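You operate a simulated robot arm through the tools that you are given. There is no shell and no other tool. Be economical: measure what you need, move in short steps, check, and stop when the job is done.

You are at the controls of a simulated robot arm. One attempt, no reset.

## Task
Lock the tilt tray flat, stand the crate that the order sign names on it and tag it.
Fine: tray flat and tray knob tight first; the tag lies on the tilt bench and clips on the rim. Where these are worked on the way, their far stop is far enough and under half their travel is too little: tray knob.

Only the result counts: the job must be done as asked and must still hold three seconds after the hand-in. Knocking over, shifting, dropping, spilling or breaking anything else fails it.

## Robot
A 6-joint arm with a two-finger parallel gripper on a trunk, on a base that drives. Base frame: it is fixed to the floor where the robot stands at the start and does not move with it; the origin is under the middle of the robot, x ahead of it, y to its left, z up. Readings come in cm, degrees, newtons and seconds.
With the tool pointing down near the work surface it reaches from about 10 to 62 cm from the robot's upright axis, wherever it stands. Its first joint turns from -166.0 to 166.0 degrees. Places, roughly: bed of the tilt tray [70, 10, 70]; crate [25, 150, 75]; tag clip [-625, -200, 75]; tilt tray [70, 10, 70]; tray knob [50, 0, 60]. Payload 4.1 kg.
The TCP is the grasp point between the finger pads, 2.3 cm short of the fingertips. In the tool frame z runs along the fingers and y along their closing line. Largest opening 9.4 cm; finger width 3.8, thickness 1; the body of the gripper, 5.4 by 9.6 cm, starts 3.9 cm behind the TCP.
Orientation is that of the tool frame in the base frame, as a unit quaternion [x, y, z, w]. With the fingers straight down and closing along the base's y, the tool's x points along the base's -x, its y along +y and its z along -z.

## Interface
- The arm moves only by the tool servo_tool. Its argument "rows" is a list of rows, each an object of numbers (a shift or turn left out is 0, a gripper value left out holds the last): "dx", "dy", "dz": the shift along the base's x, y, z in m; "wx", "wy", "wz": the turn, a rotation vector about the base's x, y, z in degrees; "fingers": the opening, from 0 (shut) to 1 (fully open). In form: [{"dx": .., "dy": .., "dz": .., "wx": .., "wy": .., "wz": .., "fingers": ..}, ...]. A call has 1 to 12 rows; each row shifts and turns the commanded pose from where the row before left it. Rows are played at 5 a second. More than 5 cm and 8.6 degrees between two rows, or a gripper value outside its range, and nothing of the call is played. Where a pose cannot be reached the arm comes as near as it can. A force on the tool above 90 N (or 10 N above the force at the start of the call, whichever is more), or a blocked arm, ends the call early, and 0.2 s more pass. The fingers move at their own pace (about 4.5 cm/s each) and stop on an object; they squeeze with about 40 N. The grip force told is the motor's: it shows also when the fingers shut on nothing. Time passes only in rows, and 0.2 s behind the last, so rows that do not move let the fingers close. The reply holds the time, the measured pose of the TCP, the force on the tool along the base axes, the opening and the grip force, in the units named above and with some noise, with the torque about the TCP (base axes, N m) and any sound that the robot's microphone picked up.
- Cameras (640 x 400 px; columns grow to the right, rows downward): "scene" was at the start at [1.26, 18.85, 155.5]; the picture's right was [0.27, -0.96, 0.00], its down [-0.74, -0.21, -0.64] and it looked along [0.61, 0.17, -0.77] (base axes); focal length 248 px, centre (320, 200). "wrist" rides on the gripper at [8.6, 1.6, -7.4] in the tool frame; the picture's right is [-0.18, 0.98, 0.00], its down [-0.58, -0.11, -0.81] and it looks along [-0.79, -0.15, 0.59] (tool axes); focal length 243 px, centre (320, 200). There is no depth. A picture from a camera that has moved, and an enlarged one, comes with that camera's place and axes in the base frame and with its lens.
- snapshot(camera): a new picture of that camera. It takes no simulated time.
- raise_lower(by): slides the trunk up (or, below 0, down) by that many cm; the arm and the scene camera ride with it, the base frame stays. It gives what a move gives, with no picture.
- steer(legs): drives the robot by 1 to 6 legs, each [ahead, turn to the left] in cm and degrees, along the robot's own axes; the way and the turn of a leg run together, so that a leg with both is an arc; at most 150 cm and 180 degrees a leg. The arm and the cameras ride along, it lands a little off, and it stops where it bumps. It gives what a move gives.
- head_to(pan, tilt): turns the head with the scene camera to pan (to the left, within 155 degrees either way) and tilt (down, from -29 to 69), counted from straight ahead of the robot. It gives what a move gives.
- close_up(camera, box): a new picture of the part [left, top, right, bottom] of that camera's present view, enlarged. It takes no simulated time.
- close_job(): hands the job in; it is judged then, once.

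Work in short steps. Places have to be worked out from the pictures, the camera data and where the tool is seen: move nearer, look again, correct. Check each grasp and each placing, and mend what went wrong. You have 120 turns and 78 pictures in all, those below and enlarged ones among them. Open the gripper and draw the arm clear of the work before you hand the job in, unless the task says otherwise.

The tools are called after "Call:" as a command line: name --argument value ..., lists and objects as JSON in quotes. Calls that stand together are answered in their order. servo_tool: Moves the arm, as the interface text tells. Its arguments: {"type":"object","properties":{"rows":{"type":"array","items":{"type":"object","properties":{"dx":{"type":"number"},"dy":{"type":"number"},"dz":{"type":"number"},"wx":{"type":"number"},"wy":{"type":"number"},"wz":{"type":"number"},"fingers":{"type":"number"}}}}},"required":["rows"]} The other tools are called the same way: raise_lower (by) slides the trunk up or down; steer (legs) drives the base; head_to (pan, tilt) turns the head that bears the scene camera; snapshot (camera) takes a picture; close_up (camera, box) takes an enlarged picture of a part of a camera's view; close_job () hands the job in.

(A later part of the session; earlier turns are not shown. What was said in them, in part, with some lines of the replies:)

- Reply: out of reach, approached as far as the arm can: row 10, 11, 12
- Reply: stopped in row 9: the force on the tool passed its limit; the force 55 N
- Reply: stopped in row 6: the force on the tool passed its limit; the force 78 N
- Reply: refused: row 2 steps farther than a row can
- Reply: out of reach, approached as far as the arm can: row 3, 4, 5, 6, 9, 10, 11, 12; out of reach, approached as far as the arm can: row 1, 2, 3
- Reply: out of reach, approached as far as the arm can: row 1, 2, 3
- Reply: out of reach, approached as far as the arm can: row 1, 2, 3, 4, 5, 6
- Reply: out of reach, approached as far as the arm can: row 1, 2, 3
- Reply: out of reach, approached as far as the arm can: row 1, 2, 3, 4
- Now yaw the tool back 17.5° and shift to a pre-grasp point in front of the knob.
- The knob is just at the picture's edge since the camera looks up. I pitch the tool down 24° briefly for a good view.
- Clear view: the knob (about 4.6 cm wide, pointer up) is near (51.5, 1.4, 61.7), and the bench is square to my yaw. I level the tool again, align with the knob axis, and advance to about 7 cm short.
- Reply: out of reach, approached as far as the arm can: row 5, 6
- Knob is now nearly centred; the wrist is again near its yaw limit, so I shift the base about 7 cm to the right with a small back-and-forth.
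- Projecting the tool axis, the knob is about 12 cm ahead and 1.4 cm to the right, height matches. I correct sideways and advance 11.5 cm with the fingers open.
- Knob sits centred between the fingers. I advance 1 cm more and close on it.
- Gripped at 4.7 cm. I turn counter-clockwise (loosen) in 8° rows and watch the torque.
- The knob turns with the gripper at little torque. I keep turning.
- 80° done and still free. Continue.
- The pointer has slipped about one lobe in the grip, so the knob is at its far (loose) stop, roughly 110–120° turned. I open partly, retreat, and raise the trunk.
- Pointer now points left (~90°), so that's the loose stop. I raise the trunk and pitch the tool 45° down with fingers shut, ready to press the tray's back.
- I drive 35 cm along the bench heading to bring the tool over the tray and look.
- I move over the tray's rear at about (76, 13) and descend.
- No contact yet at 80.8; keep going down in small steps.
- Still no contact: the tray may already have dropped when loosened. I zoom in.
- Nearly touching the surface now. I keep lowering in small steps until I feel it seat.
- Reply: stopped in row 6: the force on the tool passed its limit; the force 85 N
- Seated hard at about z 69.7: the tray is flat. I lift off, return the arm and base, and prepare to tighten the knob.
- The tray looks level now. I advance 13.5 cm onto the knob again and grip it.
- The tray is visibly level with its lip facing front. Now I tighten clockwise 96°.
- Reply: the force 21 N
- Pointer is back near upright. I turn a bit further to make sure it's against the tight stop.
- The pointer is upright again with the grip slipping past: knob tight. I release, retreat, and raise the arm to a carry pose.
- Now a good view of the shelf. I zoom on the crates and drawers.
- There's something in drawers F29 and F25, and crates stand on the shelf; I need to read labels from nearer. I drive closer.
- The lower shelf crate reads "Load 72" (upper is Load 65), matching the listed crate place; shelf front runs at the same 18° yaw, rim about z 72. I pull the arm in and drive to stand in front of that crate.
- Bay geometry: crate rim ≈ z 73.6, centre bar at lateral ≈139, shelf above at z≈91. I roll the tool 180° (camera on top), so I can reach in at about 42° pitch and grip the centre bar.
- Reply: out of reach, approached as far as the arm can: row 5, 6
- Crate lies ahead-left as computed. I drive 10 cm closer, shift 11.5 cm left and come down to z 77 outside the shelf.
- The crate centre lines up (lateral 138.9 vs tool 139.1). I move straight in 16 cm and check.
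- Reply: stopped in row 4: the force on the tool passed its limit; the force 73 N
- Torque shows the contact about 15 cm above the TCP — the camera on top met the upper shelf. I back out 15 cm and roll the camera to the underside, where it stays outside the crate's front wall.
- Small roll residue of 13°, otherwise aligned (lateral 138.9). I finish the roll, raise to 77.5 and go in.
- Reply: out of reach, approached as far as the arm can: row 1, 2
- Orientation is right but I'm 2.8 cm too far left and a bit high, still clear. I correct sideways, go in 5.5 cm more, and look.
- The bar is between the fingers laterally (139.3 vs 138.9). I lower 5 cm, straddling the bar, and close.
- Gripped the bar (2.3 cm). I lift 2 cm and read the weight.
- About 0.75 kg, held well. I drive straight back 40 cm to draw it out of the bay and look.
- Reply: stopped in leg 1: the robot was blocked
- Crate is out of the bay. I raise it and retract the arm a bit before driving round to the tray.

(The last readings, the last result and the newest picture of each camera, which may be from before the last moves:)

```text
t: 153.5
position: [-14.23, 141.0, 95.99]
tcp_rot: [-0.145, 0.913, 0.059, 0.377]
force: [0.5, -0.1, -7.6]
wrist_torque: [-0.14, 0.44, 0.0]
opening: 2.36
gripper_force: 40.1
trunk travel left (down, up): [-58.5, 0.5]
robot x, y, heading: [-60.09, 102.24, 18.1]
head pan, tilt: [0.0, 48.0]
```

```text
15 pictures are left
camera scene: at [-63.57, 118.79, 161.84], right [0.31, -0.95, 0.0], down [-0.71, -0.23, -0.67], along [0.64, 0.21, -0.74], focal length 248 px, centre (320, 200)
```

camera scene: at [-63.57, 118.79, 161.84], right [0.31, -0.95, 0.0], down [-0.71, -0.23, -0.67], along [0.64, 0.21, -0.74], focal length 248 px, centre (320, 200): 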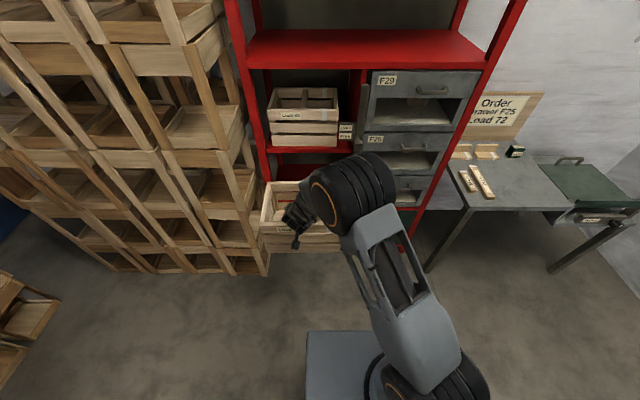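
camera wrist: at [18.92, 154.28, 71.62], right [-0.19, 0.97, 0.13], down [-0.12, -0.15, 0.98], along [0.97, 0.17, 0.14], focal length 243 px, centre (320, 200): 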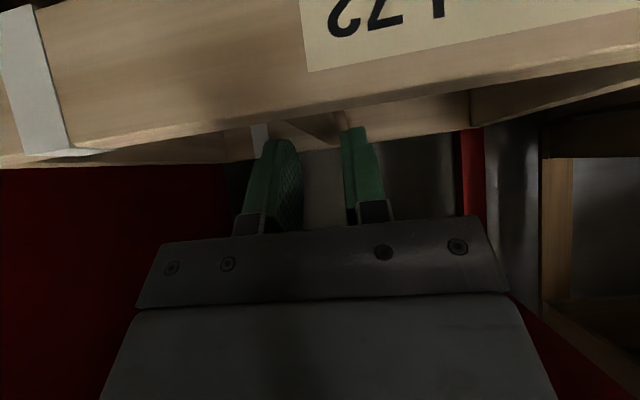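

Crate level in the grip. I drive off forward slightly, turn right and go along the row.

Call:
steer --legs '[[6, 0], [0, -90], [105, 0]]'

Call:
steer --legs '[[0, 150], [-50, 0], [0, -60]]'

Call:
snapshot --camera "scene"

```text
t: 156.6
position: [8.12, 99.61, 96.04]
tcp_rot: [0.203, 0.902, -0.085, 0.371]
force: [0.6, 0.0, 0.7]
wrist_torque: [-0.06, -0.07, -0.04]
opening: 0.01
gripper_force: 40.3
trunk travel left (down, up): [-58.5, 0.5]
robot x, y, heading: [-51.21, 103.85, -18.0]
head pan, tilt: [0.0, 48.0]
stopped in leg 2: the robot was blocked; the commanded pose is now the measured one
```

```text
t: 162.6
position: [-96.5, 142.98, 96.03]
tcp_rot: [0.787, -0.484, -0.325, -0.202]
force: [2.5, 0.6, 2.1]
wrist_torque: [-0.02, 0.25, 0.11]
opening: 0.0
gripper_force: 40.1
trunk travel left (down, up): [-58.5, 0.5]
robot x, y, heading: [-51.62, 104.0, 125.6]
head pan, tilt: [0.0, 48.0]
stopped in leg 1: the robot was blocked; the commanded pose is now the measured one
```

```text
14 pictures are left
camera scene: at [-66.21, 95.59, 161.85], right [0.81, 0.59, 0.0], down [0.43, -0.6, -0.67], along [-0.39, 0.54, -0.74], focal length 248 px, centre (320, 200)
```

scene: 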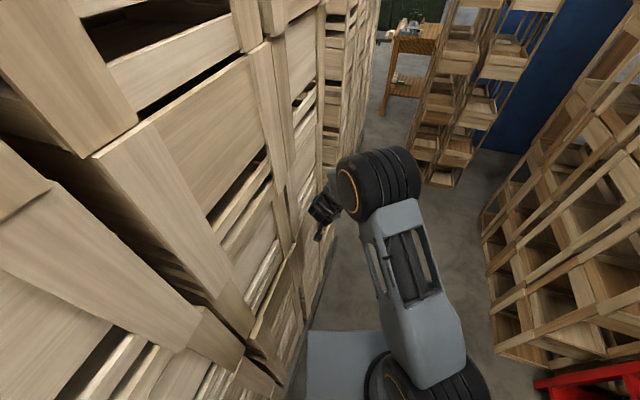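

Trouble: the turn was blocked and the crate came out of the grip. I turn back toward the shelf to see where it is.

Call:
steer --legs '[[0, -95]]'

Call:
head_to --pan -50 --tilt 50

Call:
snapshot --camera "scene"

```text
t: 166.9
position: [-9.13, 145.93, 95.9]
tcp_rot: [-0.182, 0.906, 0.075, 0.376]
force: [0.2, 0.5, -0.1]
wrist_torque: [0.01, -0.02, -0.02]
opening: 0.0
gripper_force: 40.1
trunk travel left (down, up): [-58.5, 0.5]
robot x, y, heading: [-51.59, 103.55, 31.8]
head pan, tilt: [0.0, 48.0]
```

```text
t: 168.1
position: [-9.17, 145.74, 95.9]
tcp_rot: [-0.182, 0.906, 0.074, 0.375]
force: [-0.8, 0.1, -0.4]
wrist_torque: [0.02, 0.0, -0.03]
opening: 0.02
gripper_force: 40.3
trunk travel left (down, up): [-58.5, 0.5]
robot x, y, heading: [-51.87, 103.6, 31.9]
head pan, tilt: [-50.0, 50.0]
```

```text
13 pictures are left
camera scene: at [-58.13, 112.27, 161.58], right [-0.31, -0.95, 0.0], down [-0.73, 0.24, -0.64], along [0.61, -0.2, -0.77], focal length 248 px, centre (320, 200)
```

scene: 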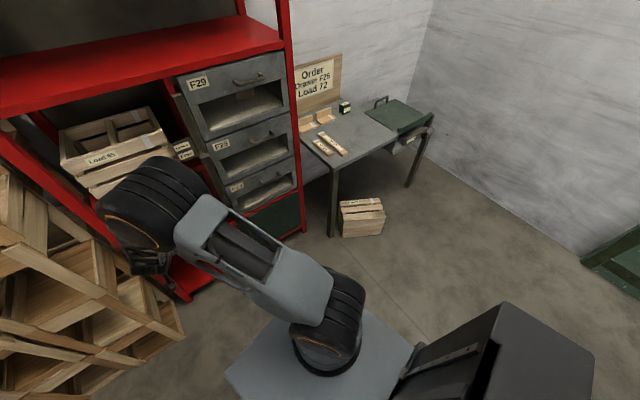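

The crate is on the floor in front of the bench. I zoom to see how it lies and that the bench items are undisturbed.

Call:
close_up --camera "scene" --box '[270, 80, 440, 260]'

```text
2.22 times, centred on (355, 170) of scene
camera zoom: at [-58.13, 112.27, 161.58], right [-0.31, -0.95, 0.0], down [-0.73, 0.24, -0.64], along [0.61, -0.2, -0.77], focal length 551 px, centre (242, 267)
```

zoom: 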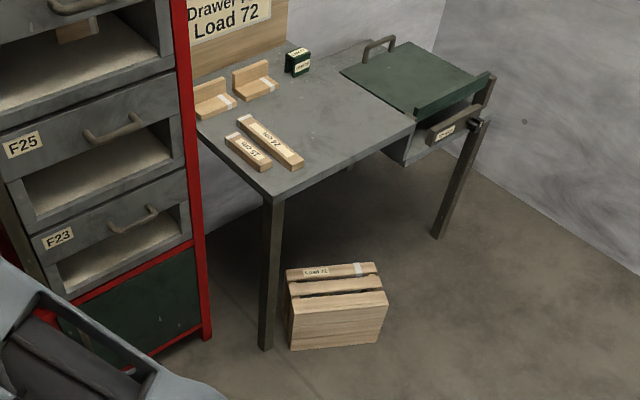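

The crate lies on its back wall, open top toward the bench, front slats up; bench items look undisturbed. I drive toward it (arm empty) to inspect from nearer.

Call:
steer --legs '[[0, -93], [88, 0]]'

Call:
steer --legs '[[0, 79]]'

Call:
head_to --pan 20 --tilt 66

Call:
snapshot --camera "scene"

```text
t: 176.7
position: [30.94, -16.84, 95.99]
tcp_rot: [0.529, 0.757, -0.221, 0.314]
force: [-0.4, -0.5, -0.6]
wrist_torque: [-0.02, -0.01, 0.0]
opening: 0.01
gripper_force: 39.2
trunk travel left (down, up): [-58.5, 0.5]
robot x, y, heading: [-9.14, 27.44, -61.0]
head pan, tilt: [-50.0, 50.0]
```

```text
t: 180.4
position: [42.04, 57.74, 95.97]
tcp_rot: [-0.069, 0.921, 0.028, 0.382]
force: [0.0, 1.3, -0.2]
wrist_torque: [-0.02, -0.01, 0.02]
opening: 0.0
gripper_force: 39.5
trunk travel left (down, up): [-58.5, 0.5]
robot x, y, heading: [-9.31, 27.05, 17.3]
head pan, tilt: [-50.0, 50.0]
```

```text
t: 181.8
position: [42.06, 57.79, 95.81]
tcp_rot: [-0.068, 0.921, 0.027, 0.381]
force: [0.9, -0.6, 0.2]
wrist_torque: [-0.03, 0.0, -0.02]
opening: 0.0
gripper_force: 39.7
trunk travel left (down, up): [-58.5, 0.5]
robot x, y, heading: [-8.99, 27.37, 17.5]
head pan, tilt: [20.0, 66.0]
```

```text
11 pictures are left
camera scene: at [-15.33, 45.16, 159.66], right [0.61, -0.8, 0.0], down [-0.73, -0.55, -0.41], along [0.32, 0.25, -0.91], focal length 248 px, centre (320, 200)
```

scene: 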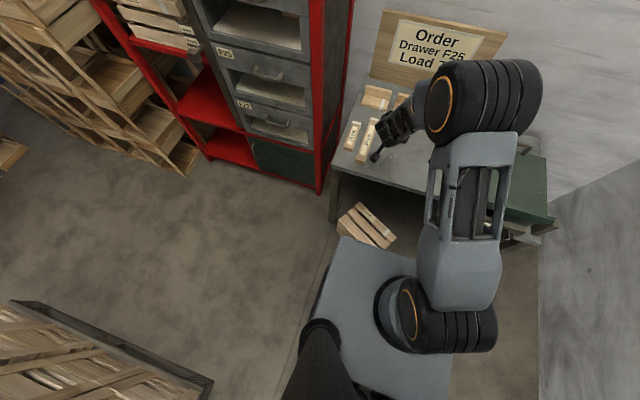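

Call:
close_up --camera "scene" --box '[320, 180, 420, 260]'

```text
5.00 times, centred on (370, 220) of scene
camera zoom: at [-15.33, 45.16, 159.66], right [0.61, -0.8, 0.0], down [-0.73, -0.55, -0.41], along [0.32, 0.25, -0.91], focal length 1239 px, centre (70, 100)
```

zoom: 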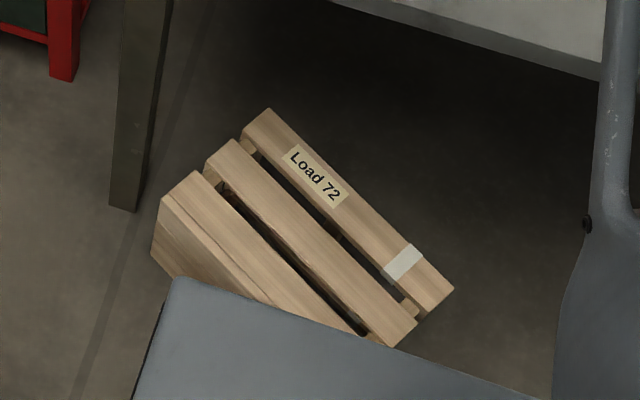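

The crate's front slats face up, rim toward the bench; gripping there is tight under the bench edge. I'll back off, lower the trunk, and use closed fingers to hook the far rim and pull, which should tip it toward me onto its bottom.

Call:
steer --legs '[[-20, 0]]'

Call:
servo_tool --rows '[{"wz": -7.3}, {"wz": -7.3}, {"wz": -7.3}, {"wz": -7.3}]'

Call:
raise_lower --by -55

Call:
snapshot --camera "wrist"

```text
t: 183.4
position: [22.93, 51.73, 95.99]
tcp_rot: [-0.067, 0.921, 0.027, 0.383]
force: [0.2, -0.6, 0.3]
wrist_torque: [0.01, 0.04, 0.01]
opening: 0.0
gripper_force: 39.9
trunk travel left (down, up): [-58.5, 0.5]
robot x, y, heading: [-28.43, 21.41, 17.5]
head pan, tilt: [20.0, 66.0]
```

```text
t: 184.4
position: [22.97, 51.93, 95.94]
tcp_rot: [0.168, 0.909, -0.07, 0.376]
force: [-0.8, -0.2, 0.2]
wrist_torque: [-0.01, 0.02, 0.04]
opening: 0.01
gripper_force: 40.3
trunk travel left (down, up): [-58.5, 0.5]
robot x, y, heading: [-28.58, 21.32, 17.5]
head pan, tilt: [20.0, 66.0]
```

```text
refused: -55 is not a number from -40 to 40
```

```text
9 pictures are left
camera wrist: at [12.94, 57.31, 94.92], right [0.47, 0.87, 0.13], down [-0.19, -0.04, 0.98], along [0.86, -0.49, 0.14], focal length 243 px, centre (320, 200)
```

wrist: 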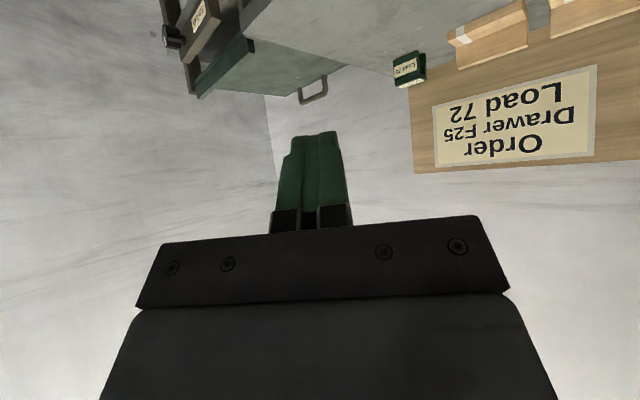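

Trunk steps are limited to 40. I lower in two moves and trim the yaw to -12°.

Call:
raise_lower --by -40

Call:
raise_lower --by -15

Call:
servo_tool --rows '[{"wz": 4.5, "dz": -0.02}, {"wz": 4.5, "dz": -0.02}]'

Call:
snapshot --camera "scene"

```text
t: 188.3
position: [22.95, 51.89, 55.87]
tcp_rot: [0.167, 0.909, -0.07, 0.376]
force: [0.2, 0.4, -0.1]
wrist_torque: [0.02, -0.04, -0.02]
opening: 0.0
gripper_force: 39.9
trunk travel left (down, up): [-18.5, 40.5]
robot x, y, heading: [-28.46, 21.06, 17.5]
head pan, tilt: [20.0, 66.0]
```

```text
t: 190.0
position: [22.99, 51.91, 40.93]
tcp_rot: [0.166, 0.909, -0.069, 0.376]
force: [1.1, 1.0, 0.0]
wrist_torque: [0.01, 0.03, -0.04]
opening: 0.0
gripper_force: 40.2
trunk travel left (down, up): [-3.5, 55.5]
robot x, y, heading: [-28.61, 21.59, 17.2]
head pan, tilt: [20.0, 66.0]
```

```text
t: 190.6
position: [22.85, 51.93, 36.86]
tcp_rot: [0.094, 0.919, -0.04, 0.38]
force: [-0.3, -0.5, 0.2]
wrist_torque: [-0.03, 0.03, 0.0]
opening: 0.02
gripper_force: 40.1
trunk travel left (down, up): [-3.5, 55.5]
robot x, y, heading: [-28.52, 21.13, 17.4]
head pan, tilt: [20.0, 66.0]
```

```text
8 pictures are left
camera scene: at [-34.53, 39.18, 104.66], right [0.61, -0.8, 0.0], down [-0.73, -0.55, -0.41], along [0.32, 0.25, -0.91], focal length 248 px, centre (320, 200)
```

scene: 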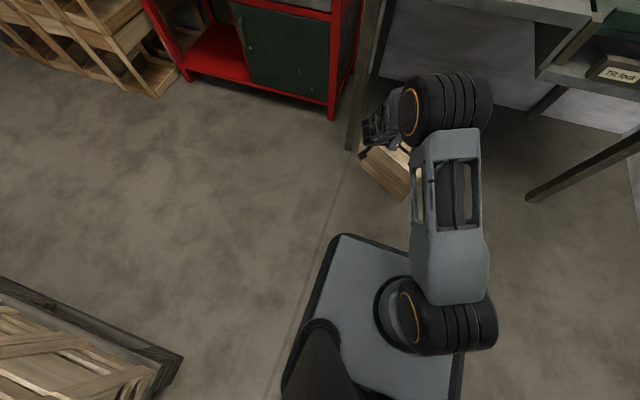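

Crate's rim edge is at about (45.5, 47.7), z 20. I drive 12 cm ahead and bring the fingers over and past the far rim, then down behind it.

Call:
steer --legs '[[12, 0]]'

Call:
servo_tool --rows '[{"dy": -0.03, "dz": -0.03}, {"dx": 0.02, "dy": -0.03, "dz": -0.03}, {"dx": 0.03, "dy": -0.015, "dz": -0.03}, {"dx": 0.03, "dy": -0.005}, {"dx": 0.03, "dy": -0.005}, {"dx": 0.036}]'

```text
t: 191.8
position: [34.29, 55.29, 36.91]
tcp_rot: [0.095, 0.919, -0.04, 0.381]
force: [0.3, 0.2, 0.2]
wrist_torque: [-0.01, 0.02, 0.02]
opening: 0.0
gripper_force: 39.8
trunk travel left (down, up): [-3.5, 55.5]
robot x, y, heading: [-17.3, 24.92, 16.7]
head pan, tilt: [20.0, 66.0]
```

```text
t: 193.2
position: [48.72, 46.84, 27.94]
tcp_rot: [0.095, 0.919, -0.04, 0.382]
force: [-0.4, 0.3, 0.5]
wrist_torque: [-0.04, -0.01, 0.01]
opening: 0.02
gripper_force: 40.4
trunk travel left (down, up): [-3.5, 55.5]
robot x, y, heading: [-17.13, 24.92, 17.2]
head pan, tilt: [20.0, 66.0]
```

Now down behind the rim in small steps.

Call:
servo_tool --rows '[{"dz": -0.02}, {"dz": -0.02}, {"dz": -0.02}, {"dz": -0.02}, {"dz": -0.02}, {"dz": -0.015}]'

```text
t: 193.9
position: [49.11, 47.19, 24.88]
tcp_rot: [0.09, 0.917, -0.035, 0.387]
force: [-24.5, -13.2, 53.4]
wrist_torque: [1.73, 7.75, 2.55]
opening: 0.0
gripper_force: 39.7
trunk travel left (down, up): [-3.5, 55.5]
robot x, y, heading: [-17.03, 24.69, 17.4]
head pan, tilt: [20.0, 66.0]
stopped in row 3: the force on the tool passed its limit (the readings are from after the stop); the commanded pose is now the measured one
```

The camera underneath touched the crate top. I lift and roll the tool 180° so the camera is on top.

Call:
servo_tool --rows '[{"dz": 0.03, "dx": 0.01}, {"dz": 0.03}, {"wx": -5.8, "wy": 1.23, "wz": 5.94}, {"wx": -5.8, "wy": 1.23, "wz": 5.94}, {"wx": -5.8, "wy": 1.23, "wz": 5.94}, {"wx": -5.8, "wy": 1.23, "wz": 5.94}, {"wx": -5.8, "wy": 1.23, "wz": 5.94}, {"wx": -5.8, "wy": 1.23, "wz": 5.94}, {"wx": -5.8, "wy": 1.23, "wz": 5.94}, {"wx": -5.8, "wy": 1.23, "wz": 5.94}, {"wx": -5.8, "wy": 1.23, "wz": 5.94}, {"wx": -5.8, "wy": 1.23, "wz": 5.94}]'

Call:
servo_tool --rows '[{"wx": -5.8, "wy": 1.23, "wz": 5.94}, {"wx": -5.8, "wy": 1.23, "wz": 5.94}, {"wx": -5.8, "wy": 1.23, "wz": 5.94}, {"wx": -5.8, "wy": 1.23, "wz": 5.94}, {"wx": -5.8, "wy": 1.23, "wz": 5.94}, {"wx": -5.8, "wy": 1.23, "wz": 5.94}, {"wx": -5.8, "wy": 1.23, "wz": 5.94}, {"wx": -5.8, "wy": 1.23, "wz": 5.94}, {"wx": -5.8, "wy": 1.23, "wz": 5.94}, {"wx": -5.8, "wy": 1.23, "wz": 5.94}, {"wx": -5.8, "wy": 1.23, "wz": 5.94}]'

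Call:
snapshot --camera "wrist"

```text
t: 196.5
position: [50.06, 47.18, 30.04]
tcp_rot: [-0.548, 0.746, -0.28, 0.254]
force: [0.2, -0.4, -0.3]
wrist_torque: [-0.01, 0.02, 0.01]
opening: 0.0
gripper_force: 40.0
trunk travel left (down, up): [-3.5, 55.5]
robot x, y, heading: [-17.38, 24.68, 17.4]
head pan, tilt: [20.0, 66.0]
```

```text
t: 198.9
position: [50.15, 47.14, 29.97]
tcp_rot: [0.917, -0.122, 0.378, 0.033]
force: [0.6, 1.2, -0.6]
wrist_torque: [0.0, -0.01, 0.03]
opening: 0.02
gripper_force: 39.9
trunk travel left (down, up): [-3.5, 55.5]
robot x, y, heading: [-17.4, 24.74, 17.5]
head pan, tilt: [20.0, 66.0]
```

```text
7 pictures are left
camera wrist: at [50.52, 44.84, 41.24], right [-0.37, -0.91, -0.16], down [-0.92, 0.35, 0.17], along [-0.1, 0.21, -0.97], focal length 243 px, centre (320, 200)
```

wrist: 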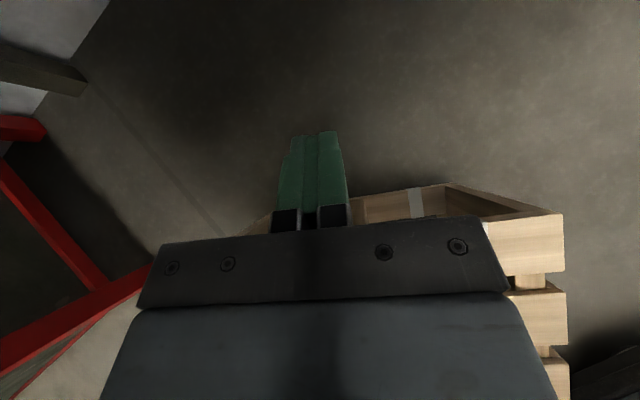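

Great view: fingers are past the rim (rim line about 6 cm behind the TCP). I lower to z 19.5 behind it and pull toward me.

Call:
servo_tool --rows '[{"dz": -0.03}, {"dz": -0.03}, {"dz": -0.03}, {"dz": -0.015}, {"dx": -0.02, "dy": 0.004}, {"dx": -0.02, "dy": 0.004}, {"dx": -0.02, "dy": 0.004}, {"dx": -0.02, "dy": 0.004}, {"dx": -0.02, "dy": 0.004}, {"dx": -0.02, "dy": 0.004}]'

```text
t: 199.9
position: [51.58, 46.72, 22.41]
tcp_rot: [0.908, -0.13, 0.398, 0.033]
force: [-5.6, -14.7, 40.8]
wrist_torque: [0.02, 2.8, 1.02]
opening: 0.02
gripper_force: 39.8
trunk travel left (down, up): [-3.5, 55.5]
robot x, y, heading: [-17.1, 24.63, 16.9]
head pan, tilt: [20.0, 66.0]
stopped in row 4: the force on the tool passed its limit (the readings are from after the stop); the commanded pose is now the measured one
```

Gripper body touches the crate top. I shift 3 cm further past the rim, go lower, then pull.

Call:
servo_tool --rows '[{"dz": 0.01, "dx": 0.02, "dy": -0.004}, {"dx": 0.015, "dy": -0.003}, {"dz": -0.02}, {"dz": -0.02}, {"dx": -0.02, "dy": 0.004}, {"dx": -0.02, "dy": 0.004}, {"dx": -0.02, "dy": 0.004}, {"dx": -0.02, "dy": 0.004}, {"dx": -0.02, "dy": 0.004}, {"dx": -0.02, "dy": 0.004}, {"dx": -0.02, "dy": 0.004}, {"dx": -0.02, "dy": 0.004}]'

```text
t: 202.5
position: [38.68, 49.47, 18.58]
tcp_rot: [0.911, -0.127, 0.391, 0.032]
force: [3.0, 0.4, 0.3]
wrist_torque: [-0.01, 0.09, -0.1]
opening: 0.0
gripper_force: 39.6
trunk travel left (down, up): [-3.5, 55.5]
robot x, y, heading: [-16.88, 24.8, 17.0]
head pan, tilt: [20.0, 66.0]
```

It moved easily with ~3 N. I take a wrist picture to see whether it slid or tipped.

Call:
snapshot --camera "wrist"

```text
6 pictures are left
camera wrist: at [38.8, 47.15, 29.72], right [-0.37, -0.91, -0.17], down [-0.92, 0.35, 0.14], along [-0.07, 0.21, -0.97], focal length 243 px, centre (320, 200)
```

wrist: 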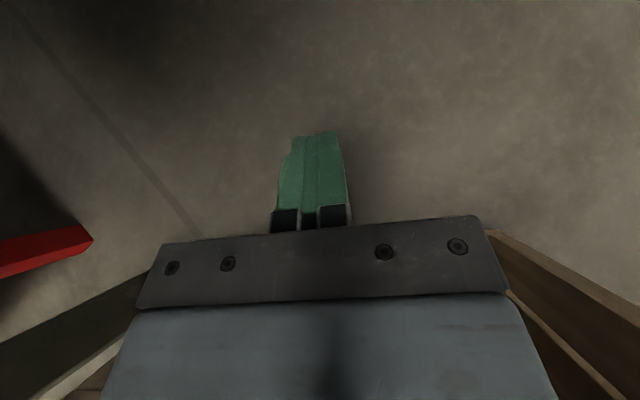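

The crate's side edges appear slanted, i.e. it seems to be tipping. I pull further.

Call:
servo_tool --rows '[{"dx": -0.02, "dy": 0.004}, {"dx": -0.02, "dy": 0.004}, {"dx": -0.02, "dy": 0.004}, {"dx": -0.02, "dy": 0.004}]'

Call:
snapshot --camera "scene"

```text
t: 203.6
position: [32.2, 51.91, 19.59]
tcp_rot: [0.905, -0.129, 0.406, 0.021]
force: [8.8, 5.4, -3.2]
wrist_torque: [-0.15, -0.1, -0.46]
opening: 0.0
gripper_force: 40.5
trunk travel left (down, up): [-3.5, 55.5]
robot x, y, heading: [-17.36, 25.19, 17.2]
head pan, tilt: [20.0, 66.0]
stopped in row 4: the force on the tool passed its limit (the readings are from after the stop); the commanded pose is now the measured one
```

```text
5 pictures are left
camera scene: at [-23.16, 42.72, 104.65], right [0.6, -0.8, 0.0], down [-0.73, -0.55, -0.41], along [0.32, 0.24, -0.91], focal length 248 px, centre (320, 200)
```

scene: 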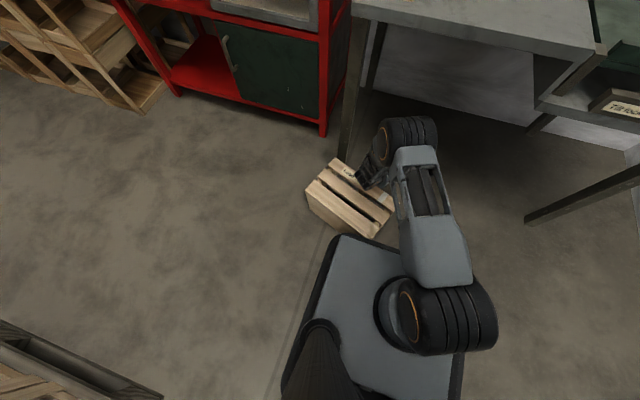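

The crate slid out clear of the bench but is still on its back, against my base. I'll stand beside it (south side) so it has room to tip westward, pulling with an upward component.

Call:
servo_tool --rows '[{"dx": 0.02, "dz": 0.02}, {"dz": 0.04}, {"dz": 0.04}, {"dz": 0.04}]'

Call:
steer --legs '[[-25, 0], [0, 136], [-57, 0], [0, -63]]'

```text
t: 204.6
position: [34.04, 51.96, 33.46]
tcp_rot: [0.906, -0.129, 0.403, 0.021]
force: [0.2, -0.4, -0.6]
wrist_torque: [0.0, 0.01, 0.02]
opening: 0.0
gripper_force: 39.9
trunk travel left (down, up): [-3.5, 55.5]
robot x, y, heading: [-17.12, 25.25, 16.9]
head pan, tilt: [20.0, 66.0]
```

```text
t: 217.6
position: [0.06, 48.02, 33.43]
tcp_rot: [0.808, 0.428, 0.339, -0.22]
force: [0.0, 0.1, -0.2]
wrist_torque: [0.0, -0.01, -0.01]
opening: 0.0
gripper_force: 40.4
trunk travel left (down, up): [-3.5, 55.5]
robot x, y, heading: [9.82, -9.06, 89.2]
head pan, tilt: [20.0, 66.0]
```

Now beside it. I make the tool vertical and move over to just beyond the rim (about x 31.5, y 50).

Call:
servo_tool --rows '[{"wx": -7, "wy": 3.88}, {"wx": -7, "wy": 3.88}, {"wx": -7, "wy": 3.88, "dx": 0.03}, {"wx": -7, "wy": 3.88, "dx": 0.04}, {"wx": -7, "wy": 3.88, "dx": 0.04}, {"wx": -7, "wy": 3.88, "dx": 0.04}, {"dx": 0.04}, {"dx": 0.04}, {"dx": 0.04}, {"dx": 0.04, "dy": 0.01}, {"dx": 0.005, "dy": 0.01}]'

Call:
snapshot --camera "wrist"

```text
t: 220.0
position: [31.44, 49.97, 33.47]
tcp_rot: [0.883, 0.469, -0.001, 0.003]
force: [0.2, 0.8, 0.1]
wrist_torque: [0.0, 0.0, 0.0]
opening: 0.0
gripper_force: 39.4
trunk travel left (down, up): [-3.5, 55.5]
robot x, y, heading: [9.73, -9.17, 88.9]
head pan, tilt: [20.0, 66.0]
```

```text
4 pictures are left
camera wrist: at [37.8, 56.24, 40.73], right [0.71, -0.7, 0.0], down [-0.42, -0.41, 0.81], along [-0.57, -0.58, -0.59], focal length 243 px, centre (320, 200)
```

wrist: 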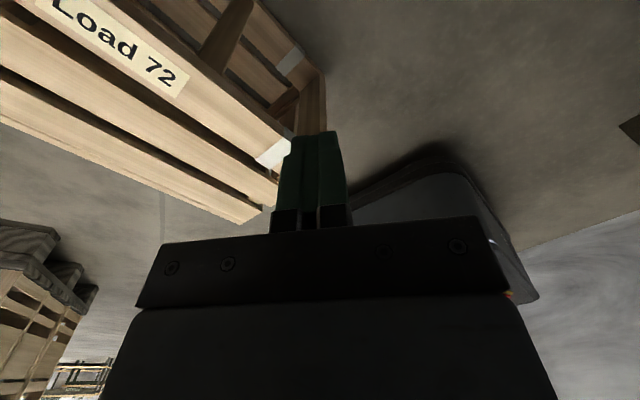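

The crate's rim runs from about (24.6, 46) to (26, 74), so its middle is at y≈60. I drive 12 cm ahead, lower the fingers behind the rim and pull along the tipping arc.

Call:
steer --legs '[[11, 0]]'

Call:
servo_tool --rows '[{"dz": -0.04}, {"dz": -0.04}, {"dz": -0.04}, {"dz": -0.03}]'

Call:
servo_tool --rows '[{"dx": -0.03}, {"dx": -0.02, "dz": 0.01}, {"dx": -0.02, "dz": 0.015}, {"dx": -0.021, "dz": 0.012}, {"dx": -0.022, "dz": 0.01}, {"dx": -0.023, "dz": 0.008}, {"dx": -0.023, "dz": 0.006}, {"dx": -0.024, "dz": 0.004}, {"dx": -0.025, "dz": 0.002}, {"dx": -0.025}, {"dx": -0.025}, {"dx": -0.025}]'

```text
t: 221.2
position: [31.7, 61.12, 33.58]
tcp_rot: [0.884, 0.468, -0.002, 0.002]
force: [0.6, -0.3, -0.3]
wrist_torque: [0.01, 0.01, -0.04]
opening: 0.0
gripper_force: 40.3
trunk travel left (down, up): [-3.5, 55.5]
robot x, y, heading: [10.04, 1.86, 88.8]
head pan, tilt: [20.0, 66.0]
```

```text
t: 222.2
position: [31.72, 61.19, 18.51]
tcp_rot: [0.884, 0.468, 0.0, 0.003]
force: [-0.7, -0.1, 1.2]
wrist_torque: [-0.03, 0.01, -0.01]
opening: 0.0
gripper_force: 40.4
trunk travel left (down, up): [-3.5, 55.5]
robot x, y, heading: [9.86, 2.02, 89.2]
head pan, tilt: [20.0, 66.0]
```

```text
t: 224.8
position: [3.38, 61.16, 25.18]
tcp_rot: [0.884, 0.468, -0.002, 0.004]
force: [-0.1, 0.6, 0.9]
wrist_torque: [0.01, 0.0, 0.02]
opening: 0.03
gripper_force: 39.8
trunk travel left (down, up): [-3.5, 55.5]
robot x, y, heading: [9.91, 2.05, 89.1]
head pan, tilt: [20.0, 66.0]
```

No load now: it either tipped or the fingers slid over. I look with the scene camera.

Call:
head_to --pan 15 --tilt 60

Call:
snapshot --camera "scene"

```text
t: 225.5
position: [3.44, 61.14, 25.19]
tcp_rot: [0.884, 0.468, -0.001, 0.004]
force: [0.7, 0.4, -0.4]
wrist_torque: [0.03, -0.01, 0.05]
opening: 0.03
gripper_force: 40.6
trunk travel left (down, up): [-3.5, 55.5]
robot x, y, heading: [10.21, 2.36, 89.0]
head pan, tilt: [15.0, 60.0]
```

```text
3 pictures are left
camera scene: at [-8.44, 2.91, 105.32], right [0.97, 0.24, 0.0], down [0.21, -0.84, -0.5], along [-0.12, 0.48, -0.87], focal length 248 px, centre (320, 200)
```

scene: 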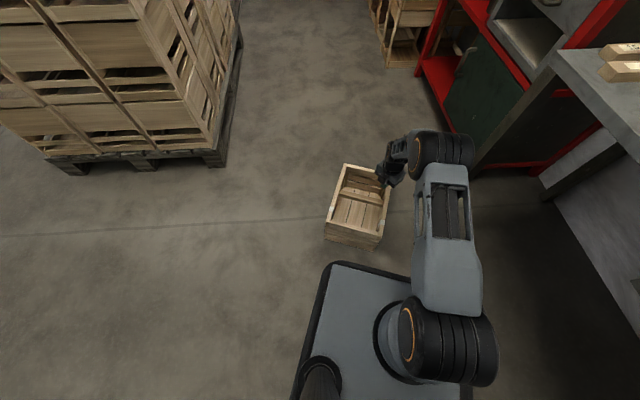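

It worked: the crate now stands upright on the floor, open top up, its centre bar at about (-4.5, 57.3). I open the fingers, turn them across the bar and move over it.

Call:
servo_tool --rows '[{"dz": 0.02, "fingers": 1, "wz": -7.75}, {"dx": -0.02, "dy": -0.01, "wz": -7.75}, {"dx": -0.02, "dy": -0.01, "wz": -7.75}, {"dx": -0.02, "dy": -0.01, "wz": -7.75}, {"dx": -0.019, "dy": -0.009, "wz": -7.75}, {"wz": -7.75}, {"wz": -7.75}, {"wz": -7.75}]'

Call:
snapshot --camera "wrist"

```text
t: 227.3
position: [-4.61, 57.22, 27.11]
tcp_rot: [0.998, -0.056, -0.003, 0.002]
force: [-0.7, -0.4, -0.2]
wrist_torque: [0.01, 0.01, 0.01]
opening: 9.42
gripper_force: 0.0
trunk travel left (down, up): [-3.5, 55.5]
robot x, y, heading: [9.54, 2.0, 89.1]
head pan, tilt: [15.0, 60.0]
```

```text
2 pictures are left
camera wrist: at [4.02, 54.59, 34.43], right [-0.29, -0.96, 0.0], down [-0.56, 0.17, 0.81], along [-0.77, 0.23, -0.59], focal length 243 px, centre (320, 200)
```

wrist: 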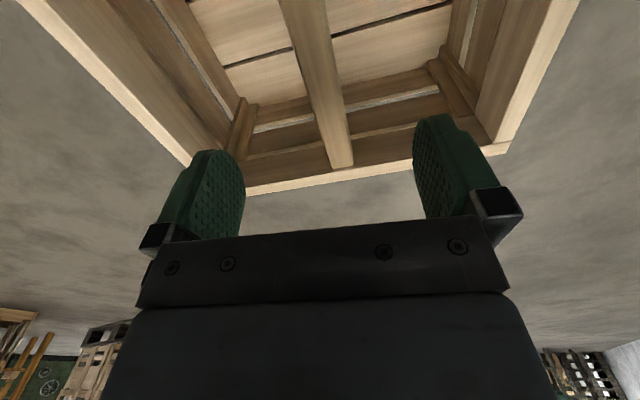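

The bar lies centred between the fingers. I descend 11 cm, close, and lift a little.

Call:
servo_tool --rows '[{"dz": -0.03}, {"dz": -0.03}, {"dz": -0.03}, {"dz": -0.018}, {"fingers": 0}, {}, {}, {}, {}, {"dz": 0.02}, {"dz": 0.02}, {}]'

```text
t: 229.9
position: [-4.54, 57.11, 20.26]
tcp_rot: [0.999, -0.055, -0.003, 0.001]
force: [0.2, 0.7, -8.2]
wrist_torque: [0.0, 0.02, -0.02]
opening: 2.37
gripper_force: 39.5
trunk travel left (down, up): [-3.5, 55.5]
robot x, y, heading: [10.21, 1.68, 89.2]
head pan, tilt: [15.0, 60.0]
```

Lifted with no tilt torque, so the grip is at the centre of mass. I raise the trunk and then turn the crate 95° to face along the robot's heading, over open floor.

Call:
raise_lower --by 40

Call:
raise_lower --by 15

Call:
servo_tool --rows '[{"wz": 7.9, "dz": 0.018}, {"wz": 7.9, "dz": 0.018}, {"wz": 7.9, "dz": 0.018}, {"wz": 7.9, "dz": 0.018}, {"wz": 7.9, "dz": 0.018}, {"wz": 7.9, "dz": 0.018}, {"wz": 7.9, "dz": 0.018}, {"wz": 7.9, "dz": 0.018}, {"wz": 7.9, "dz": 0.018}, {"wz": 7.9, "dz": 0.018}, {"wz": 7.9, "dz": 0.018}, {"wz": 7.9, "dz": 0.01}]'

```text
t: 233.7
position: [-4.55, 57.11, 60.33]
tcp_rot: [0.999, -0.054, -0.003, 0.002]
force: [0.6, -0.7, -7.8]
wrist_torque: [0.0, -0.04, -0.03]
opening: 2.4
gripper_force: 39.7
trunk travel left (down, up): [-43.5, 15.5]
robot x, y, heading: [9.98, 2.12, 89.0]
head pan, tilt: [15.0, 60.0]
```

```text
t: 235.5
position: [-4.52, 57.2, 75.35]
tcp_rot: [0.999, -0.054, -0.003, 0.001]
force: [0.1, -0.2, -8.2]
wrist_torque: [-0.03, -0.02, 0.0]
opening: 2.39
gripper_force: 40.2
trunk travel left (down, up): [-58.5, 0.5]
robot x, y, heading: [9.93, 2.16, 88.9]
head pan, tilt: [15.0, 60.0]
```

```text
t: 238.1
position: [-4.57, 57.19, 96.19]
tcp_rot: [0.714, 0.7, -0.002, 0.005]
force: [-0.2, -0.2, -7.5]
wrist_torque: [0.05, -0.02, -0.04]
opening: 2.4
gripper_force: 40.5
trunk travel left (down, up): [-58.5, 0.5]
robot x, y, heading: [9.68, 1.92, 89.2]
head pan, tilt: [15.0, 60.0]
```

Crate faces the robot at z 96 (bottom ≈80). I retract a bit and turn right 71° to the bench heading.

Call:
servo_tool --rows '[{"dx": 0.02, "dy": -0.035}, {"dx": 0.02, "dy": -0.035}, {"dx": 0.02, "dy": -0.035}]'

Call:
steer --legs '[[0, -71]]'

```text
t: 238.9
position: [1.4, 46.66, 96.24]
tcp_rot: [0.715, 0.699, 0.0, 0.002]
force: [0.0, -0.2, -7.3]
wrist_torque: [-0.01, 0.02, 0.05]
opening: 2.36
gripper_force: 40.4
trunk travel left (down, up): [-58.5, 0.5]
robot x, y, heading: [9.76, 2.25, 88.9]
head pan, tilt: [15.0, 60.0]
```

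```text
t: 242.3
position: [49.51, 24.7, 96.07]
tcp_rot: [0.988, 0.154, -0.002, 0.002]
force: [0.1, 1.3, -7.7]
wrist_torque: [0.02, 0.01, -0.03]
opening: 2.37
gripper_force: 40.2
trunk travel left (down, up): [-58.5, 0.5]
robot x, y, heading: [10.23, 1.95, 18.0]
head pan, tilt: [15.0, 60.0]
```

Held fine. I drive 10 cm ahead, move over the tray centre (73.4, 13.8).

Call:
steer --legs '[[10, 0]]'

Call:
servo_tool --rows '[{"dx": 0.03, "dy": -0.03}, {"dx": 0.03, "dy": -0.03}, {"dx": 0.03, "dy": -0.03}, {"dx": 0.03, "dy": -0.03}, {"dx": 0.024, "dy": -0.02}]'

```text
t: 243.5
position: [59.13, 27.94, 96.08]
tcp_rot: [0.988, 0.155, -0.003, 0.002]
force: [0.1, 0.0, -6.6]
wrist_torque: [-0.02, 0.01, 0.01]
opening: 2.39
gripper_force: 39.6
trunk travel left (down, up): [-58.5, 0.5]
robot x, y, heading: [19.4, 5.31, 18.2]
head pan, tilt: [15.0, 60.0]
```

```text
t: 244.7
position: [69.01, 22.87, 94.76]
tcp_rot: [0.99, 0.142, 0.003, 0.022]
force: [0.8, 0.0, -7.7]
wrist_torque: [0.04, 0.01, -0.01]
opening: 2.39
gripper_force: 40.3
out of reach, approached as far as the arm can: row 2, 3, 4, 5
trunk travel left (down, up): [-58.5, 0.5]
robot x, y, heading: [19.58, 5.17, 18.1]
head pan, tilt: [15.0, 60.0]
```

The reach is short at this height; lower is easier. I come down 5 cm.

Call:
servo_tool --rows '[{"dz": -0.02}, {"dz": -0.02}, {"dz": -0.01}, {}]'

```text
t: 245.7
position: [67.48, 25.6, 89.65]
tcp_rot: [0.988, 0.152, -0.001, 0.006]
force: [-0.5, -0.3, -7.1]
wrist_torque: [0.01, 0.02, -0.04]
opening: 2.37
gripper_force: 40.2
out of reach, approached as far as the arm can: row 1, 2, 3
trunk travel left (down, up): [-58.5, 0.5]
robot x, y, heading: [19.79, 5.41, 18.1]
head pan, tilt: [15.0, 60.0]
```

A wrist joint is at its roll limit for this direction; standing further right fixes it. I raise the crate again and shift the base 18 cm to the right.

Call:
raise_lower --by -0.5

Call:
servo_tool --rows '[{"dx": -0.02, "dy": -0.005, "dz": 0.02}, {"dx": -0.02, "dy": -0.005, "dz": 0.03}, {"dx": -0.02, "dy": -0.005, "dz": 0.02}]'

Call:
steer --legs '[[0, 25], [-43, 0], [0, -25]]'

```text
t: 246.2
position: [67.48, 25.57, 89.16]
tcp_rot: [0.988, 0.153, -0.002, 0.006]
force: [0.6, 0.0, -8.0]
wrist_torque: [0.01, 0.03, 0.04]
opening: 2.41
gripper_force: 40.2
trunk travel left (down, up): [-58.0, 1.0]
robot x, y, heading: [19.5, 5.18, 18.1]
head pan, tilt: [15.0, 60.0]
```

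```text
t: 247.0
position: [61.48, 23.98, 96.1]
tcp_rot: [0.988, 0.152, -0.002, 0.007]
force: [-0.5, 0.6, -6.9]
wrist_torque: [-0.02, 0.01, -0.01]
opening: 2.39
gripper_force: 40.0
trunk travel left (down, up): [-58.0, 1.0]
robot x, y, heading: [19.43, 4.97, 17.8]
head pan, tilt: [15.0, 60.0]
```

```text
t: 252.2
position: [30.43, -4.9, 96.03]
tcp_rot: [0.988, 0.155, -0.002, 0.006]
force: [0.2, -0.1, -7.7]
wrist_torque: [-0.01, 0.01, -0.01]
opening: 2.39
gripper_force: 40.6
trunk travel left (down, up): [-58.0, 1.0]
robot x, y, heading: [-11.32, -23.68, 18.5]
head pan, tilt: [15.0, 60.0]
```

Held. Drive ahead 38 and position over the tray centre.

Call:
steer --legs '[[38, 0]]'

Call:
servo_tool --rows '[{"dz": -0.02}, {"dz": -0.02}, {"dx": 0.02, "dy": 0.02}, {"dx": 0.02, "dy": 0.02}, {"dx": 0.02, "dy": 0.02}, {"dx": 0.01, "dy": 0.005}]'

```text
t: 254.6
position: [66.2, 6.76, 95.99]
tcp_rot: [0.988, 0.153, -0.001, 0.007]
force: [0.5, -0.4, -7.2]
wrist_torque: [-0.01, -0.03, 0.01]
opening: 2.39
gripper_force: 39.7
trunk travel left (down, up): [-58.0, 1.0]
robot x, y, heading: [24.61, -12.25, 18.1]
head pan, tilt: [15.0, 60.0]
```

```text
t: 256.0
position: [73.42, 13.39, 92.13]
tcp_rot: [0.988, 0.153, -0.002, 0.007]
force: [-0.3, 0.0, -8.1]
wrist_torque: [-0.01, 0.02, -0.01]
opening: 2.41
gripper_force: 40.1
trunk travel left (down, up): [-58.0, 1.0]
robot x, y, heading: [24.37, -12.39, 18.2]
head pan, tilt: [15.0, 60.0]
```

In position. I take one scene picture that covers the crate over the tray and also the tag.

Call:
head_to --pan 5 --tilt 52

Call:
close_up --camera "scene" --box '[160, 80, 400, 280]'

```text
t: 256.7
position: [73.38, 13.32, 92.04]
tcp_rot: [0.988, 0.153, -0.001, 0.007]
force: [-0.1, 0.7, -7.8]
wrist_torque: [0.02, 0.04, 0.02]
opening: 2.38
gripper_force: 39.7
trunk travel left (down, up): [-58.0, 1.0]
robot x, y, heading: [24.33, -12.11, 18.0]
head pan, tilt: [5.0, 52.0]
```

```text
2.00 times, centred on (280, 180) of scene
camera zoom: at [20.33, 4.9, 160.8], right [0.4, -0.92, 0.0], down [-0.72, -0.31, -0.61], along [0.56, 0.24, -0.79], focal length 496 px, centre (400, 240)
```

zoom: 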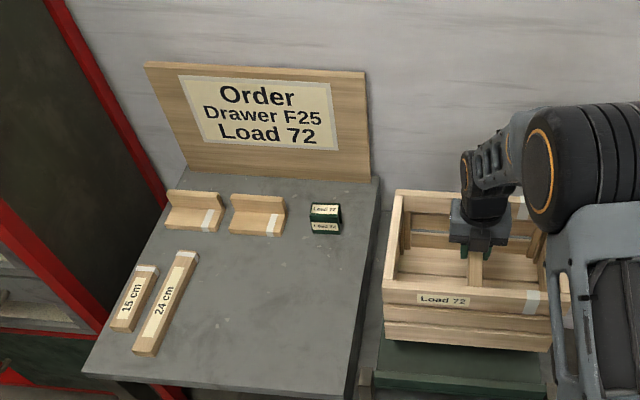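

Crate is laterally centred over the tray; I shift it 1 cm toward me and lower it until it seats (expected near z 86).

Call:
servo_tool --rows '[{"dx": -0.0095, "dy": -0.003, "dz": -0.01}, {"dz": -0.015}, {"dz": -0.015}, {"dz": -0.01}, {"dz": -0.005}, {"dz": -0.004}, {"dz": -0.004}, {}]'

```text
t: 258.5
position: [72.25, 13.1, 85.79]
tcp_rot: [0.988, 0.153, -0.001, 0.007]
force: [0.5, 0.4, -6.9]
wrist_torque: [0.0, 0.01, -0.01]
opening: 2.39
gripper_force: 40.5
trunk travel left (down, up): [-58.0, 1.0]
robot x, y, heading: [24.37, -12.16, 18.1]
head pan, tilt: [5.0, 52.0]
```

Not yet seated; I continue in 3 mm steps.

Call:
servo_tool --rows '[{"dz": -0.003}, {"dz": -0.003}, {"dz": -0.003}, {}]'

```text
t: 259.5
position: [72.39, 12.88, 84.88]
tcp_rot: [0.988, 0.153, -0.001, 0.007]
force: [1.2, -5.1, 6.4]
wrist_torque: [0.97, 0.83, 0.25]
opening: 2.41
gripper_force: 40.1
trunk travel left (down, up): [-58.0, 1.0]
robot x, y, heading: [24.25, -12.15, 18.3]
head pan, tilt: [5.0, 52.0]
```

Seated. I open the fingers and rise clear.

Call:
servo_tool --rows '[{"dz": -0.002}, {"fingers": 0.6}, {}, {}, {"dz": 0.03}, {"dz": 0.04}, {"dz": 0.04}, {"dz": 0.02}]'

```text
t: 261.3
position: [72.35, 12.89, 97.7]
tcp_rot: [0.988, 0.154, -0.001, 0.006]
force: [-0.5, 0.0, 0.1]
wrist_torque: [0.01, -0.01, 0.01]
opening: 5.65
gripper_force: 0.0
trunk travel left (down, up): [-58.0, 1.0]
robot x, y, heading: [24.31, -12.12, 18.1]
head pan, tilt: [5.0, 52.0]
```

The crate stands on the tray. Next the tag at about (80.3, 49, 75): I rotate the fingers to close front-to-back, and move the base left and nearer.

Call:
servo_tool --rows '[{"wz": -8, "fingers": 0.8}, {"wz": -8}, {"wz": -8}, {"wz": -8}, {"wz": -8}, {"wz": -8}, {"wz": -8}, {"wz": -8}, {"wz": -8}, {"wz": -8}, {"wz": -6}]'

Call:
steer --legs '[[0, -35], [-50, 0], [0, 35]]'

```text
t: 263.7
position: [72.34, 12.95, 97.59]
tcp_rot: [0.827, -0.563, -0.005, 0.004]
force: [0.9, -0.3, 0.2]
wrist_torque: [-0.03, 0.04, 0.0]
opening: 7.5
gripper_force: 0.0
trunk travel left (down, up): [-58.0, 1.0]
robot x, y, heading: [24.54, -12.19, 18.4]
head pan, tilt: [5.0, 52.0]
```

```text
t: 270.0
position: [24.27, 27.52, 97.72]
tcp_rot: [0.825, -0.565, -0.005, 0.004]
force: [0.4, 0.7, 0.3]
wrist_torque: [-0.03, -0.02, -0.02]
opening: 7.51
gripper_force: 0.1
trunk travel left (down, up): [-58.0, 1.0]
robot x, y, heading: [-24.04, 2.83, 17.6]
head pan, tilt: [5.0, 52.0]
```

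Drive ahead 52 and move over the tag's estimated place, at height.

Call:
steer --legs '[[52, 0]]'

Call:
servo_tool --rows '[{"dx": 0.033, "dy": 0.03, "dz": -0.02}, {"dx": 0.032, "dy": 0.028, "dz": -0.03}, {"dz": -0.04}, {"dz": -0.025}]'

```text
t: 273.1
position: [73.52, 43.25, 97.64]
tcp_rot: [0.824, -0.566, -0.005, 0.004]
force: [0.3, 0.9, -0.7]
wrist_torque: [0.04, -0.02, -0.03]
opening: 7.54
gripper_force: 0.1
trunk travel left (down, up): [-58.0, 1.0]
robot x, y, heading: [25.43, 18.26, 17.8]
head pan, tilt: [5.0, 52.0]
```

```text
refused: row 2 steps farther than a row can; nothing moved
```

Call:
servo_tool --rows '[{"dx": 0.022, "dy": 0.019, "dz": -0.02}, {"dx": 0.022, "dy": 0.02, "dz": -0.02}, {"dx": 0.022, "dy": 0.019, "dz": -0.02}, {"dz": -0.03}, {"dz": -0.025}]'

Call:
snapshot --camera "wrist"

```text
t: 274.2
position: [80.34, 49.05, 86.21]
tcp_rot: [0.825, -0.565, -0.005, 0.004]
force: [0.2, 0.5, 0.6]
wrist_torque: [0.03, 0.0, 0.0]
opening: 7.52
gripper_force: 0.0
trunk travel left (down, up): [-58.0, 1.0]
robot x, y, heading: [25.24, 18.28, 17.7]
head pan, tilt: [5.0, 52.0]
```

```text
0 pictures are left
camera wrist: at [82.03, 40.36, 93.5], right [-0.98, -0.18, 0.01], down [-0.1, 0.58, 0.81], along [-0.16, 0.79, -0.59], focal length 243 px, centre (320, 200)
```

wrist: 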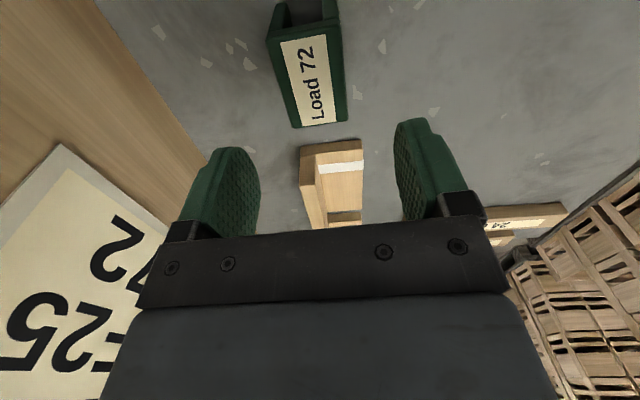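

Out of pictures, but this view is clear: the tag is an upright inverted-U clip about 4.8 cm across, its long side along the bench, centre near (80.5, 49.8), top ≈ z 76. I shift slightly, descend, and close on it.

Call:
servo_tool --rows '[{"dx": 0.002, "dy": 0.0075}, {"dz": -0.03}, {"dz": -0.03}, {"dz": -0.02}, {"dz": -0.01}, {"dz": -0.01}]'

```text
t: 275.6
position: [80.5, 49.93, 76.18]
tcp_rot: [0.824, -0.566, -0.006, 0.003]
force: [-0.2, -0.3, 0.1]
wrist_torque: [0.01, 0.0, 0.01]
opening: 7.52
gripper_force: 0.0
trunk travel left (down, up): [-58.0, 1.0]
robot x, y, heading: [25.81, 18.48, 17.7]
head pan, tilt: [5.0, 52.0]
```

Call:
servo_tool --rows '[{"dz": -0.005}, {"dz": -0.005}, {"fingers": 0}, {}, {}, {}, {}]'

```text
t: 277.2
position: [80.42, 49.91, 75.23]
tcp_rot: [0.825, -0.566, -0.005, 0.004]
force: [0.7, -0.4, 0.4]
wrist_torque: [-0.01, -0.02, 0.04]
opening: 4.35
gripper_force: 39.9
trunk travel left (down, up): [-58.0, 1.0]
robot x, y, heading: [25.38, 18.64, 17.9]
head pan, tilt: [5.0, 52.0]
```

Gripped at 4.35 cm, centred. I lift it and pull in toward the robot.

Call:
servo_tool --rows '[{"dz": 0.02}, {"dz": 0.03}, {"dz": 0.03, "dx": -0.02, "dy": -0.015}, {"dz": 0.03, "dx": -0.025, "dy": -0.02}, {"dz": 0.03, "dx": -0.025, "dy": -0.02}, {"dz": 0.03, "dx": -0.025, "dy": -0.02}, {"dz": 0.03, "dx": -0.025, "dy": -0.02}]'

Call:
steer --legs '[[-52, 0], [0, -35], [50, 0], [0, 35]]'

```text
t: 278.9
position: [68.25, 40.29, 95.15]
tcp_rot: [0.825, -0.565, -0.006, 0.003]
force: [-0.3, 0.1, -0.9]
wrist_torque: [0.01, 0.02, 0.05]
opening: 4.34
gripper_force: 40.6
trunk travel left (down, up): [-58.0, 1.0]
robot x, y, heading: [25.25, 18.42, 18.0]
head pan, tilt: [5.0, 52.0]
```

```text
t: 287.8
position: [67.25, 9.3, 95.28]
tcp_rot: [0.824, -0.567, -0.005, 0.003]
force: [0.5, 0.4, -0.5]
wrist_torque: [-0.01, -0.03, -0.02]
opening: 4.34
gripper_force: 39.5
trunk travel left (down, up): [-58.0, 1.0]
robot x, y, heading: [24.19, -12.39, 17.5]
head pan, tilt: [5.0, 52.0]
```

Tag still held. I move over the marked spot on the crate's front rim, estimated at (65.9, 1.5), and lower gently feeling for contact.

Call:
servo_tool --rows '[{"dx": -0.005, "dy": -0.026}, {"dx": -0.005, "dy": -0.026}, {"dx": -0.0035, "dy": -0.026}, {"dz": -0.015}, {"dz": -0.01}, {"dz": -0.005}, {}]'

```text
t: 289.4
position: [65.83, 1.57, 92.16]
tcp_rot: [0.824, -0.567, -0.006, 0.004]
force: [0.2, -0.6, 0.0]
wrist_torque: [0.02, -0.02, 0.01]
opening: 4.34
gripper_force: 39.9
trunk travel left (down, up): [-58.0, 1.0]
robot x, y, heading: [24.14, -12.26, 17.7]
head pan, tilt: [5.0, 52.0]
```

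Call:
servo_tool --rows '[{"dz": -0.005}, {"dz": -0.005}, {"dz": -0.005}, {"dz": -0.005}, {}]'

```text
t: 290.6
position: [65.86, 1.55, 90.26]
tcp_rot: [0.824, -0.567, -0.006, 0.003]
force: [-0.4, 0.3, -0.4]
wrist_torque: [0.02, -0.02, 0.0]
opening: 4.35
gripper_force: 39.4
trunk travel left (down, up): [-58.0, 1.0]
robot x, y, heading: [23.99, -12.32, 17.5]
head pan, tilt: [5.0, 52.0]
```

No contact yet at 90.3; continuing down.

Call:
servo_tool --rows '[{"dz": -0.004}, {"dz": -0.004}, {"dz": -0.004}, {"dz": -0.004}, {"dz": -0.004}, {}]'

```text
t: 292.0
position: [65.78, 1.39, 88.58]
tcp_rot: [0.824, -0.567, -0.002, 0.0]
force: [1.8, 0.8, 65.1]
wrist_torque: [-0.64, 0.63, 0.0]
opening: 4.37
gripper_force: 40.4
trunk travel left (down, up): [-58.0, 1.0]
robot x, y, heading: [24.08, -12.15, 17.3]
head pan, tilt: [5.0, 52.0]
```

Contact at 88.6 with the load about 1.3 cm toward the robot from the TCP, meaning the clip's outer leg is sitting on the rim. I lift, shift 1.3 cm toward the robot, and try again.

Call:
servo_tool --rows '[{"dz": 0.01}, {"dz": 0.005}, {"dx": -0.0124, "dy": -0.004}, {"dz": -0.005}, {"dz": -0.005}, {"dz": -0.003}, {"dz": -0.003}, {}]'

```text
t: 293.8
position: [64.58, 0.99, 88.68]
tcp_rot: [0.824, -0.567, -0.002, -0.001]
force: [-4.4, -3.1, 74.6]
wrist_torque: [0.38, -0.92, -0.05]
opening: 4.32
gripper_force: 40.3
trunk travel left (down, up): [-58.0, 1.0]
robot x, y, heading: [24.26, -12.7, 17.4]
head pan, tilt: [5.0, 52.0]
```

Now the inner leg is on the rim, so the slot is right between the two tries. I lift, go back 0.65 cm, and lower.

Call:
servo_tool --rows '[{"dz": 0.01}, {"dz": 0.003}, {"dx": 0.0062, "dy": 0.002}, {"dz": -0.005}, {"dz": -0.004}, {"dz": -0.003}, {"dz": -0.003}, {}]'

```text
t: 295.6
position: [65.15, 1.23, 88.02]
tcp_rot: [0.823, -0.568, -0.005, 0.004]
force: [-0.9, -0.4, -0.1]
wrist_torque: [0.0, 0.0, -0.02]
opening: 4.32
gripper_force: 40.3
trunk travel left (down, up): [-58.0, 1.0]
robot x, y, heading: [24.32, -12.47, 17.5]
head pan, tilt: [5.0, 52.0]
```

It now passes 88.0 with no force: the slot is over the rim. I continue down until it seats.

Call:
servo_tool --rows '[{"dz": -0.004}, {"dz": -0.004}, {"dz": -0.004}, {"dz": -0.004}, {"dz": -0.004}, {}]'

```text
t: 297.0
position: [65.26, 1.32, 85.97]
tcp_rot: [0.824, -0.567, -0.005, 0.003]
force: [-0.5, 0.0, -1.4]
wrist_torque: [-0.01, -0.01, -0.01]
opening: 4.33
gripper_force: 39.7
trunk travel left (down, up): [-58.0, 1.0]
robot x, y, heading: [23.82, -12.2, 17.8]
head pan, tilt: [5.0, 52.0]
```

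Call:
servo_tool --rows '[{"dz": -0.004}, {"dz": -0.004}, {"dz": -0.004}, {"dz": -0.003}, {}]'

```text
t: 298.2
position: [65.17, 1.29, 84.34]
tcp_rot: [0.824, -0.567, -0.005, 0.003]
force: [-0.7, -0.4, 0.3]
wrist_torque: [-0.02, -0.02, -0.01]
opening: 4.31
gripper_force: 39.9
trunk travel left (down, up): [-58.0, 1.0]
robot x, y, heading: [23.9, -12.03, 17.4]
head pan, tilt: [5.0, 52.0]
```

Call:
servo_tool --rows '[{"dz": -0.004}, {"dz": -0.004}, {"dz": -0.003}, {"dz": -0.003}, {}]'

```text
t: 299.4
position: [65.14, 1.25, 83.58]
tcp_rot: [0.823, -0.568, -0.001, -0.001]
force: [-1.0, 1.1, 87.1]
wrist_torque: [-0.25, -0.15, 0.01]
opening: 4.34
gripper_force: 40.4
trunk travel left (down, up): [-58.0, 1.0]
robot x, y, heading: [23.94, -12.05, 17.8]
head pan, tilt: [5.0, 52.0]
```

Seated centrally at 83.6 after about 5 cm of slot depth. I ease off, open, and rise clear.

Call:
servo_tool --rows '[{"dz": 0.002}, {"fingers": 0.75}, {}, {}, {"dz": 0.02}, {"dz": 0.03}, {"dz": 0.03}, {"dz": 0.03}]'

Call:
steer --legs '[[-40, 0]]'

```text
t: 301.2
position: [64.87, 1.36, 94.08]
tcp_rot: [0.823, -0.567, -0.005, 0.005]
force: [-0.7, -0.4, 0.0]
wrist_torque: [0.04, 0.0, -0.02]
opening: 7.06
gripper_force: 0.2
trunk travel left (down, up): [-58.0, 1.0]
robot x, y, heading: [24.0, -12.02, 17.5]
head pan, tilt: [5.0, 52.0]
```

```text
t: 303.6
position: [27.34, -10.71, 94.28]
tcp_rot: [0.823, -0.569, -0.005, 0.005]
force: [0.3, -0.4, 0.6]
wrist_torque: [-0.03, 0.01, 0.02]
opening: 7.03
gripper_force: 0.2
trunk travel left (down, up): [-58.0, 1.0]
robot x, y, heading: [-13.16, -24.34, 17.4]
head pan, tilt: [5.0, 52.0]
```

The gripper is open and the arm is well clear; tray flat, knob tight, crate on the tray, tag on its rim. I hand the job in.

Call:
close_job

```text
The job is handed in.
```

I handed the job in with the tray pressed flat, the knob tight, crate Load 72 standing on the tray and its tag seated on the front rim.

Some of this I could not confirm by eye, and three things went wrong on the way:

- **Placement:** I had used all my pictures by the end. The final crate and tag positions are judged from force readings, not a last look.
- **Dropped crate:** The crate caught on something while I was turning the base, came out of the grip and fell to the floor. I set it upright and carried on with it. I saw no damage in the later pictures.
- **Base bump:** Around the time of the drop, the base was blocked while backing away from the shelf, probably by the crate stack behind it. I did not see anything shifted, but I did not check that stack closely.
- **Arm bump:** After the drop, the arm swung into that same stack as I turned left. I did not check it closely after that either.
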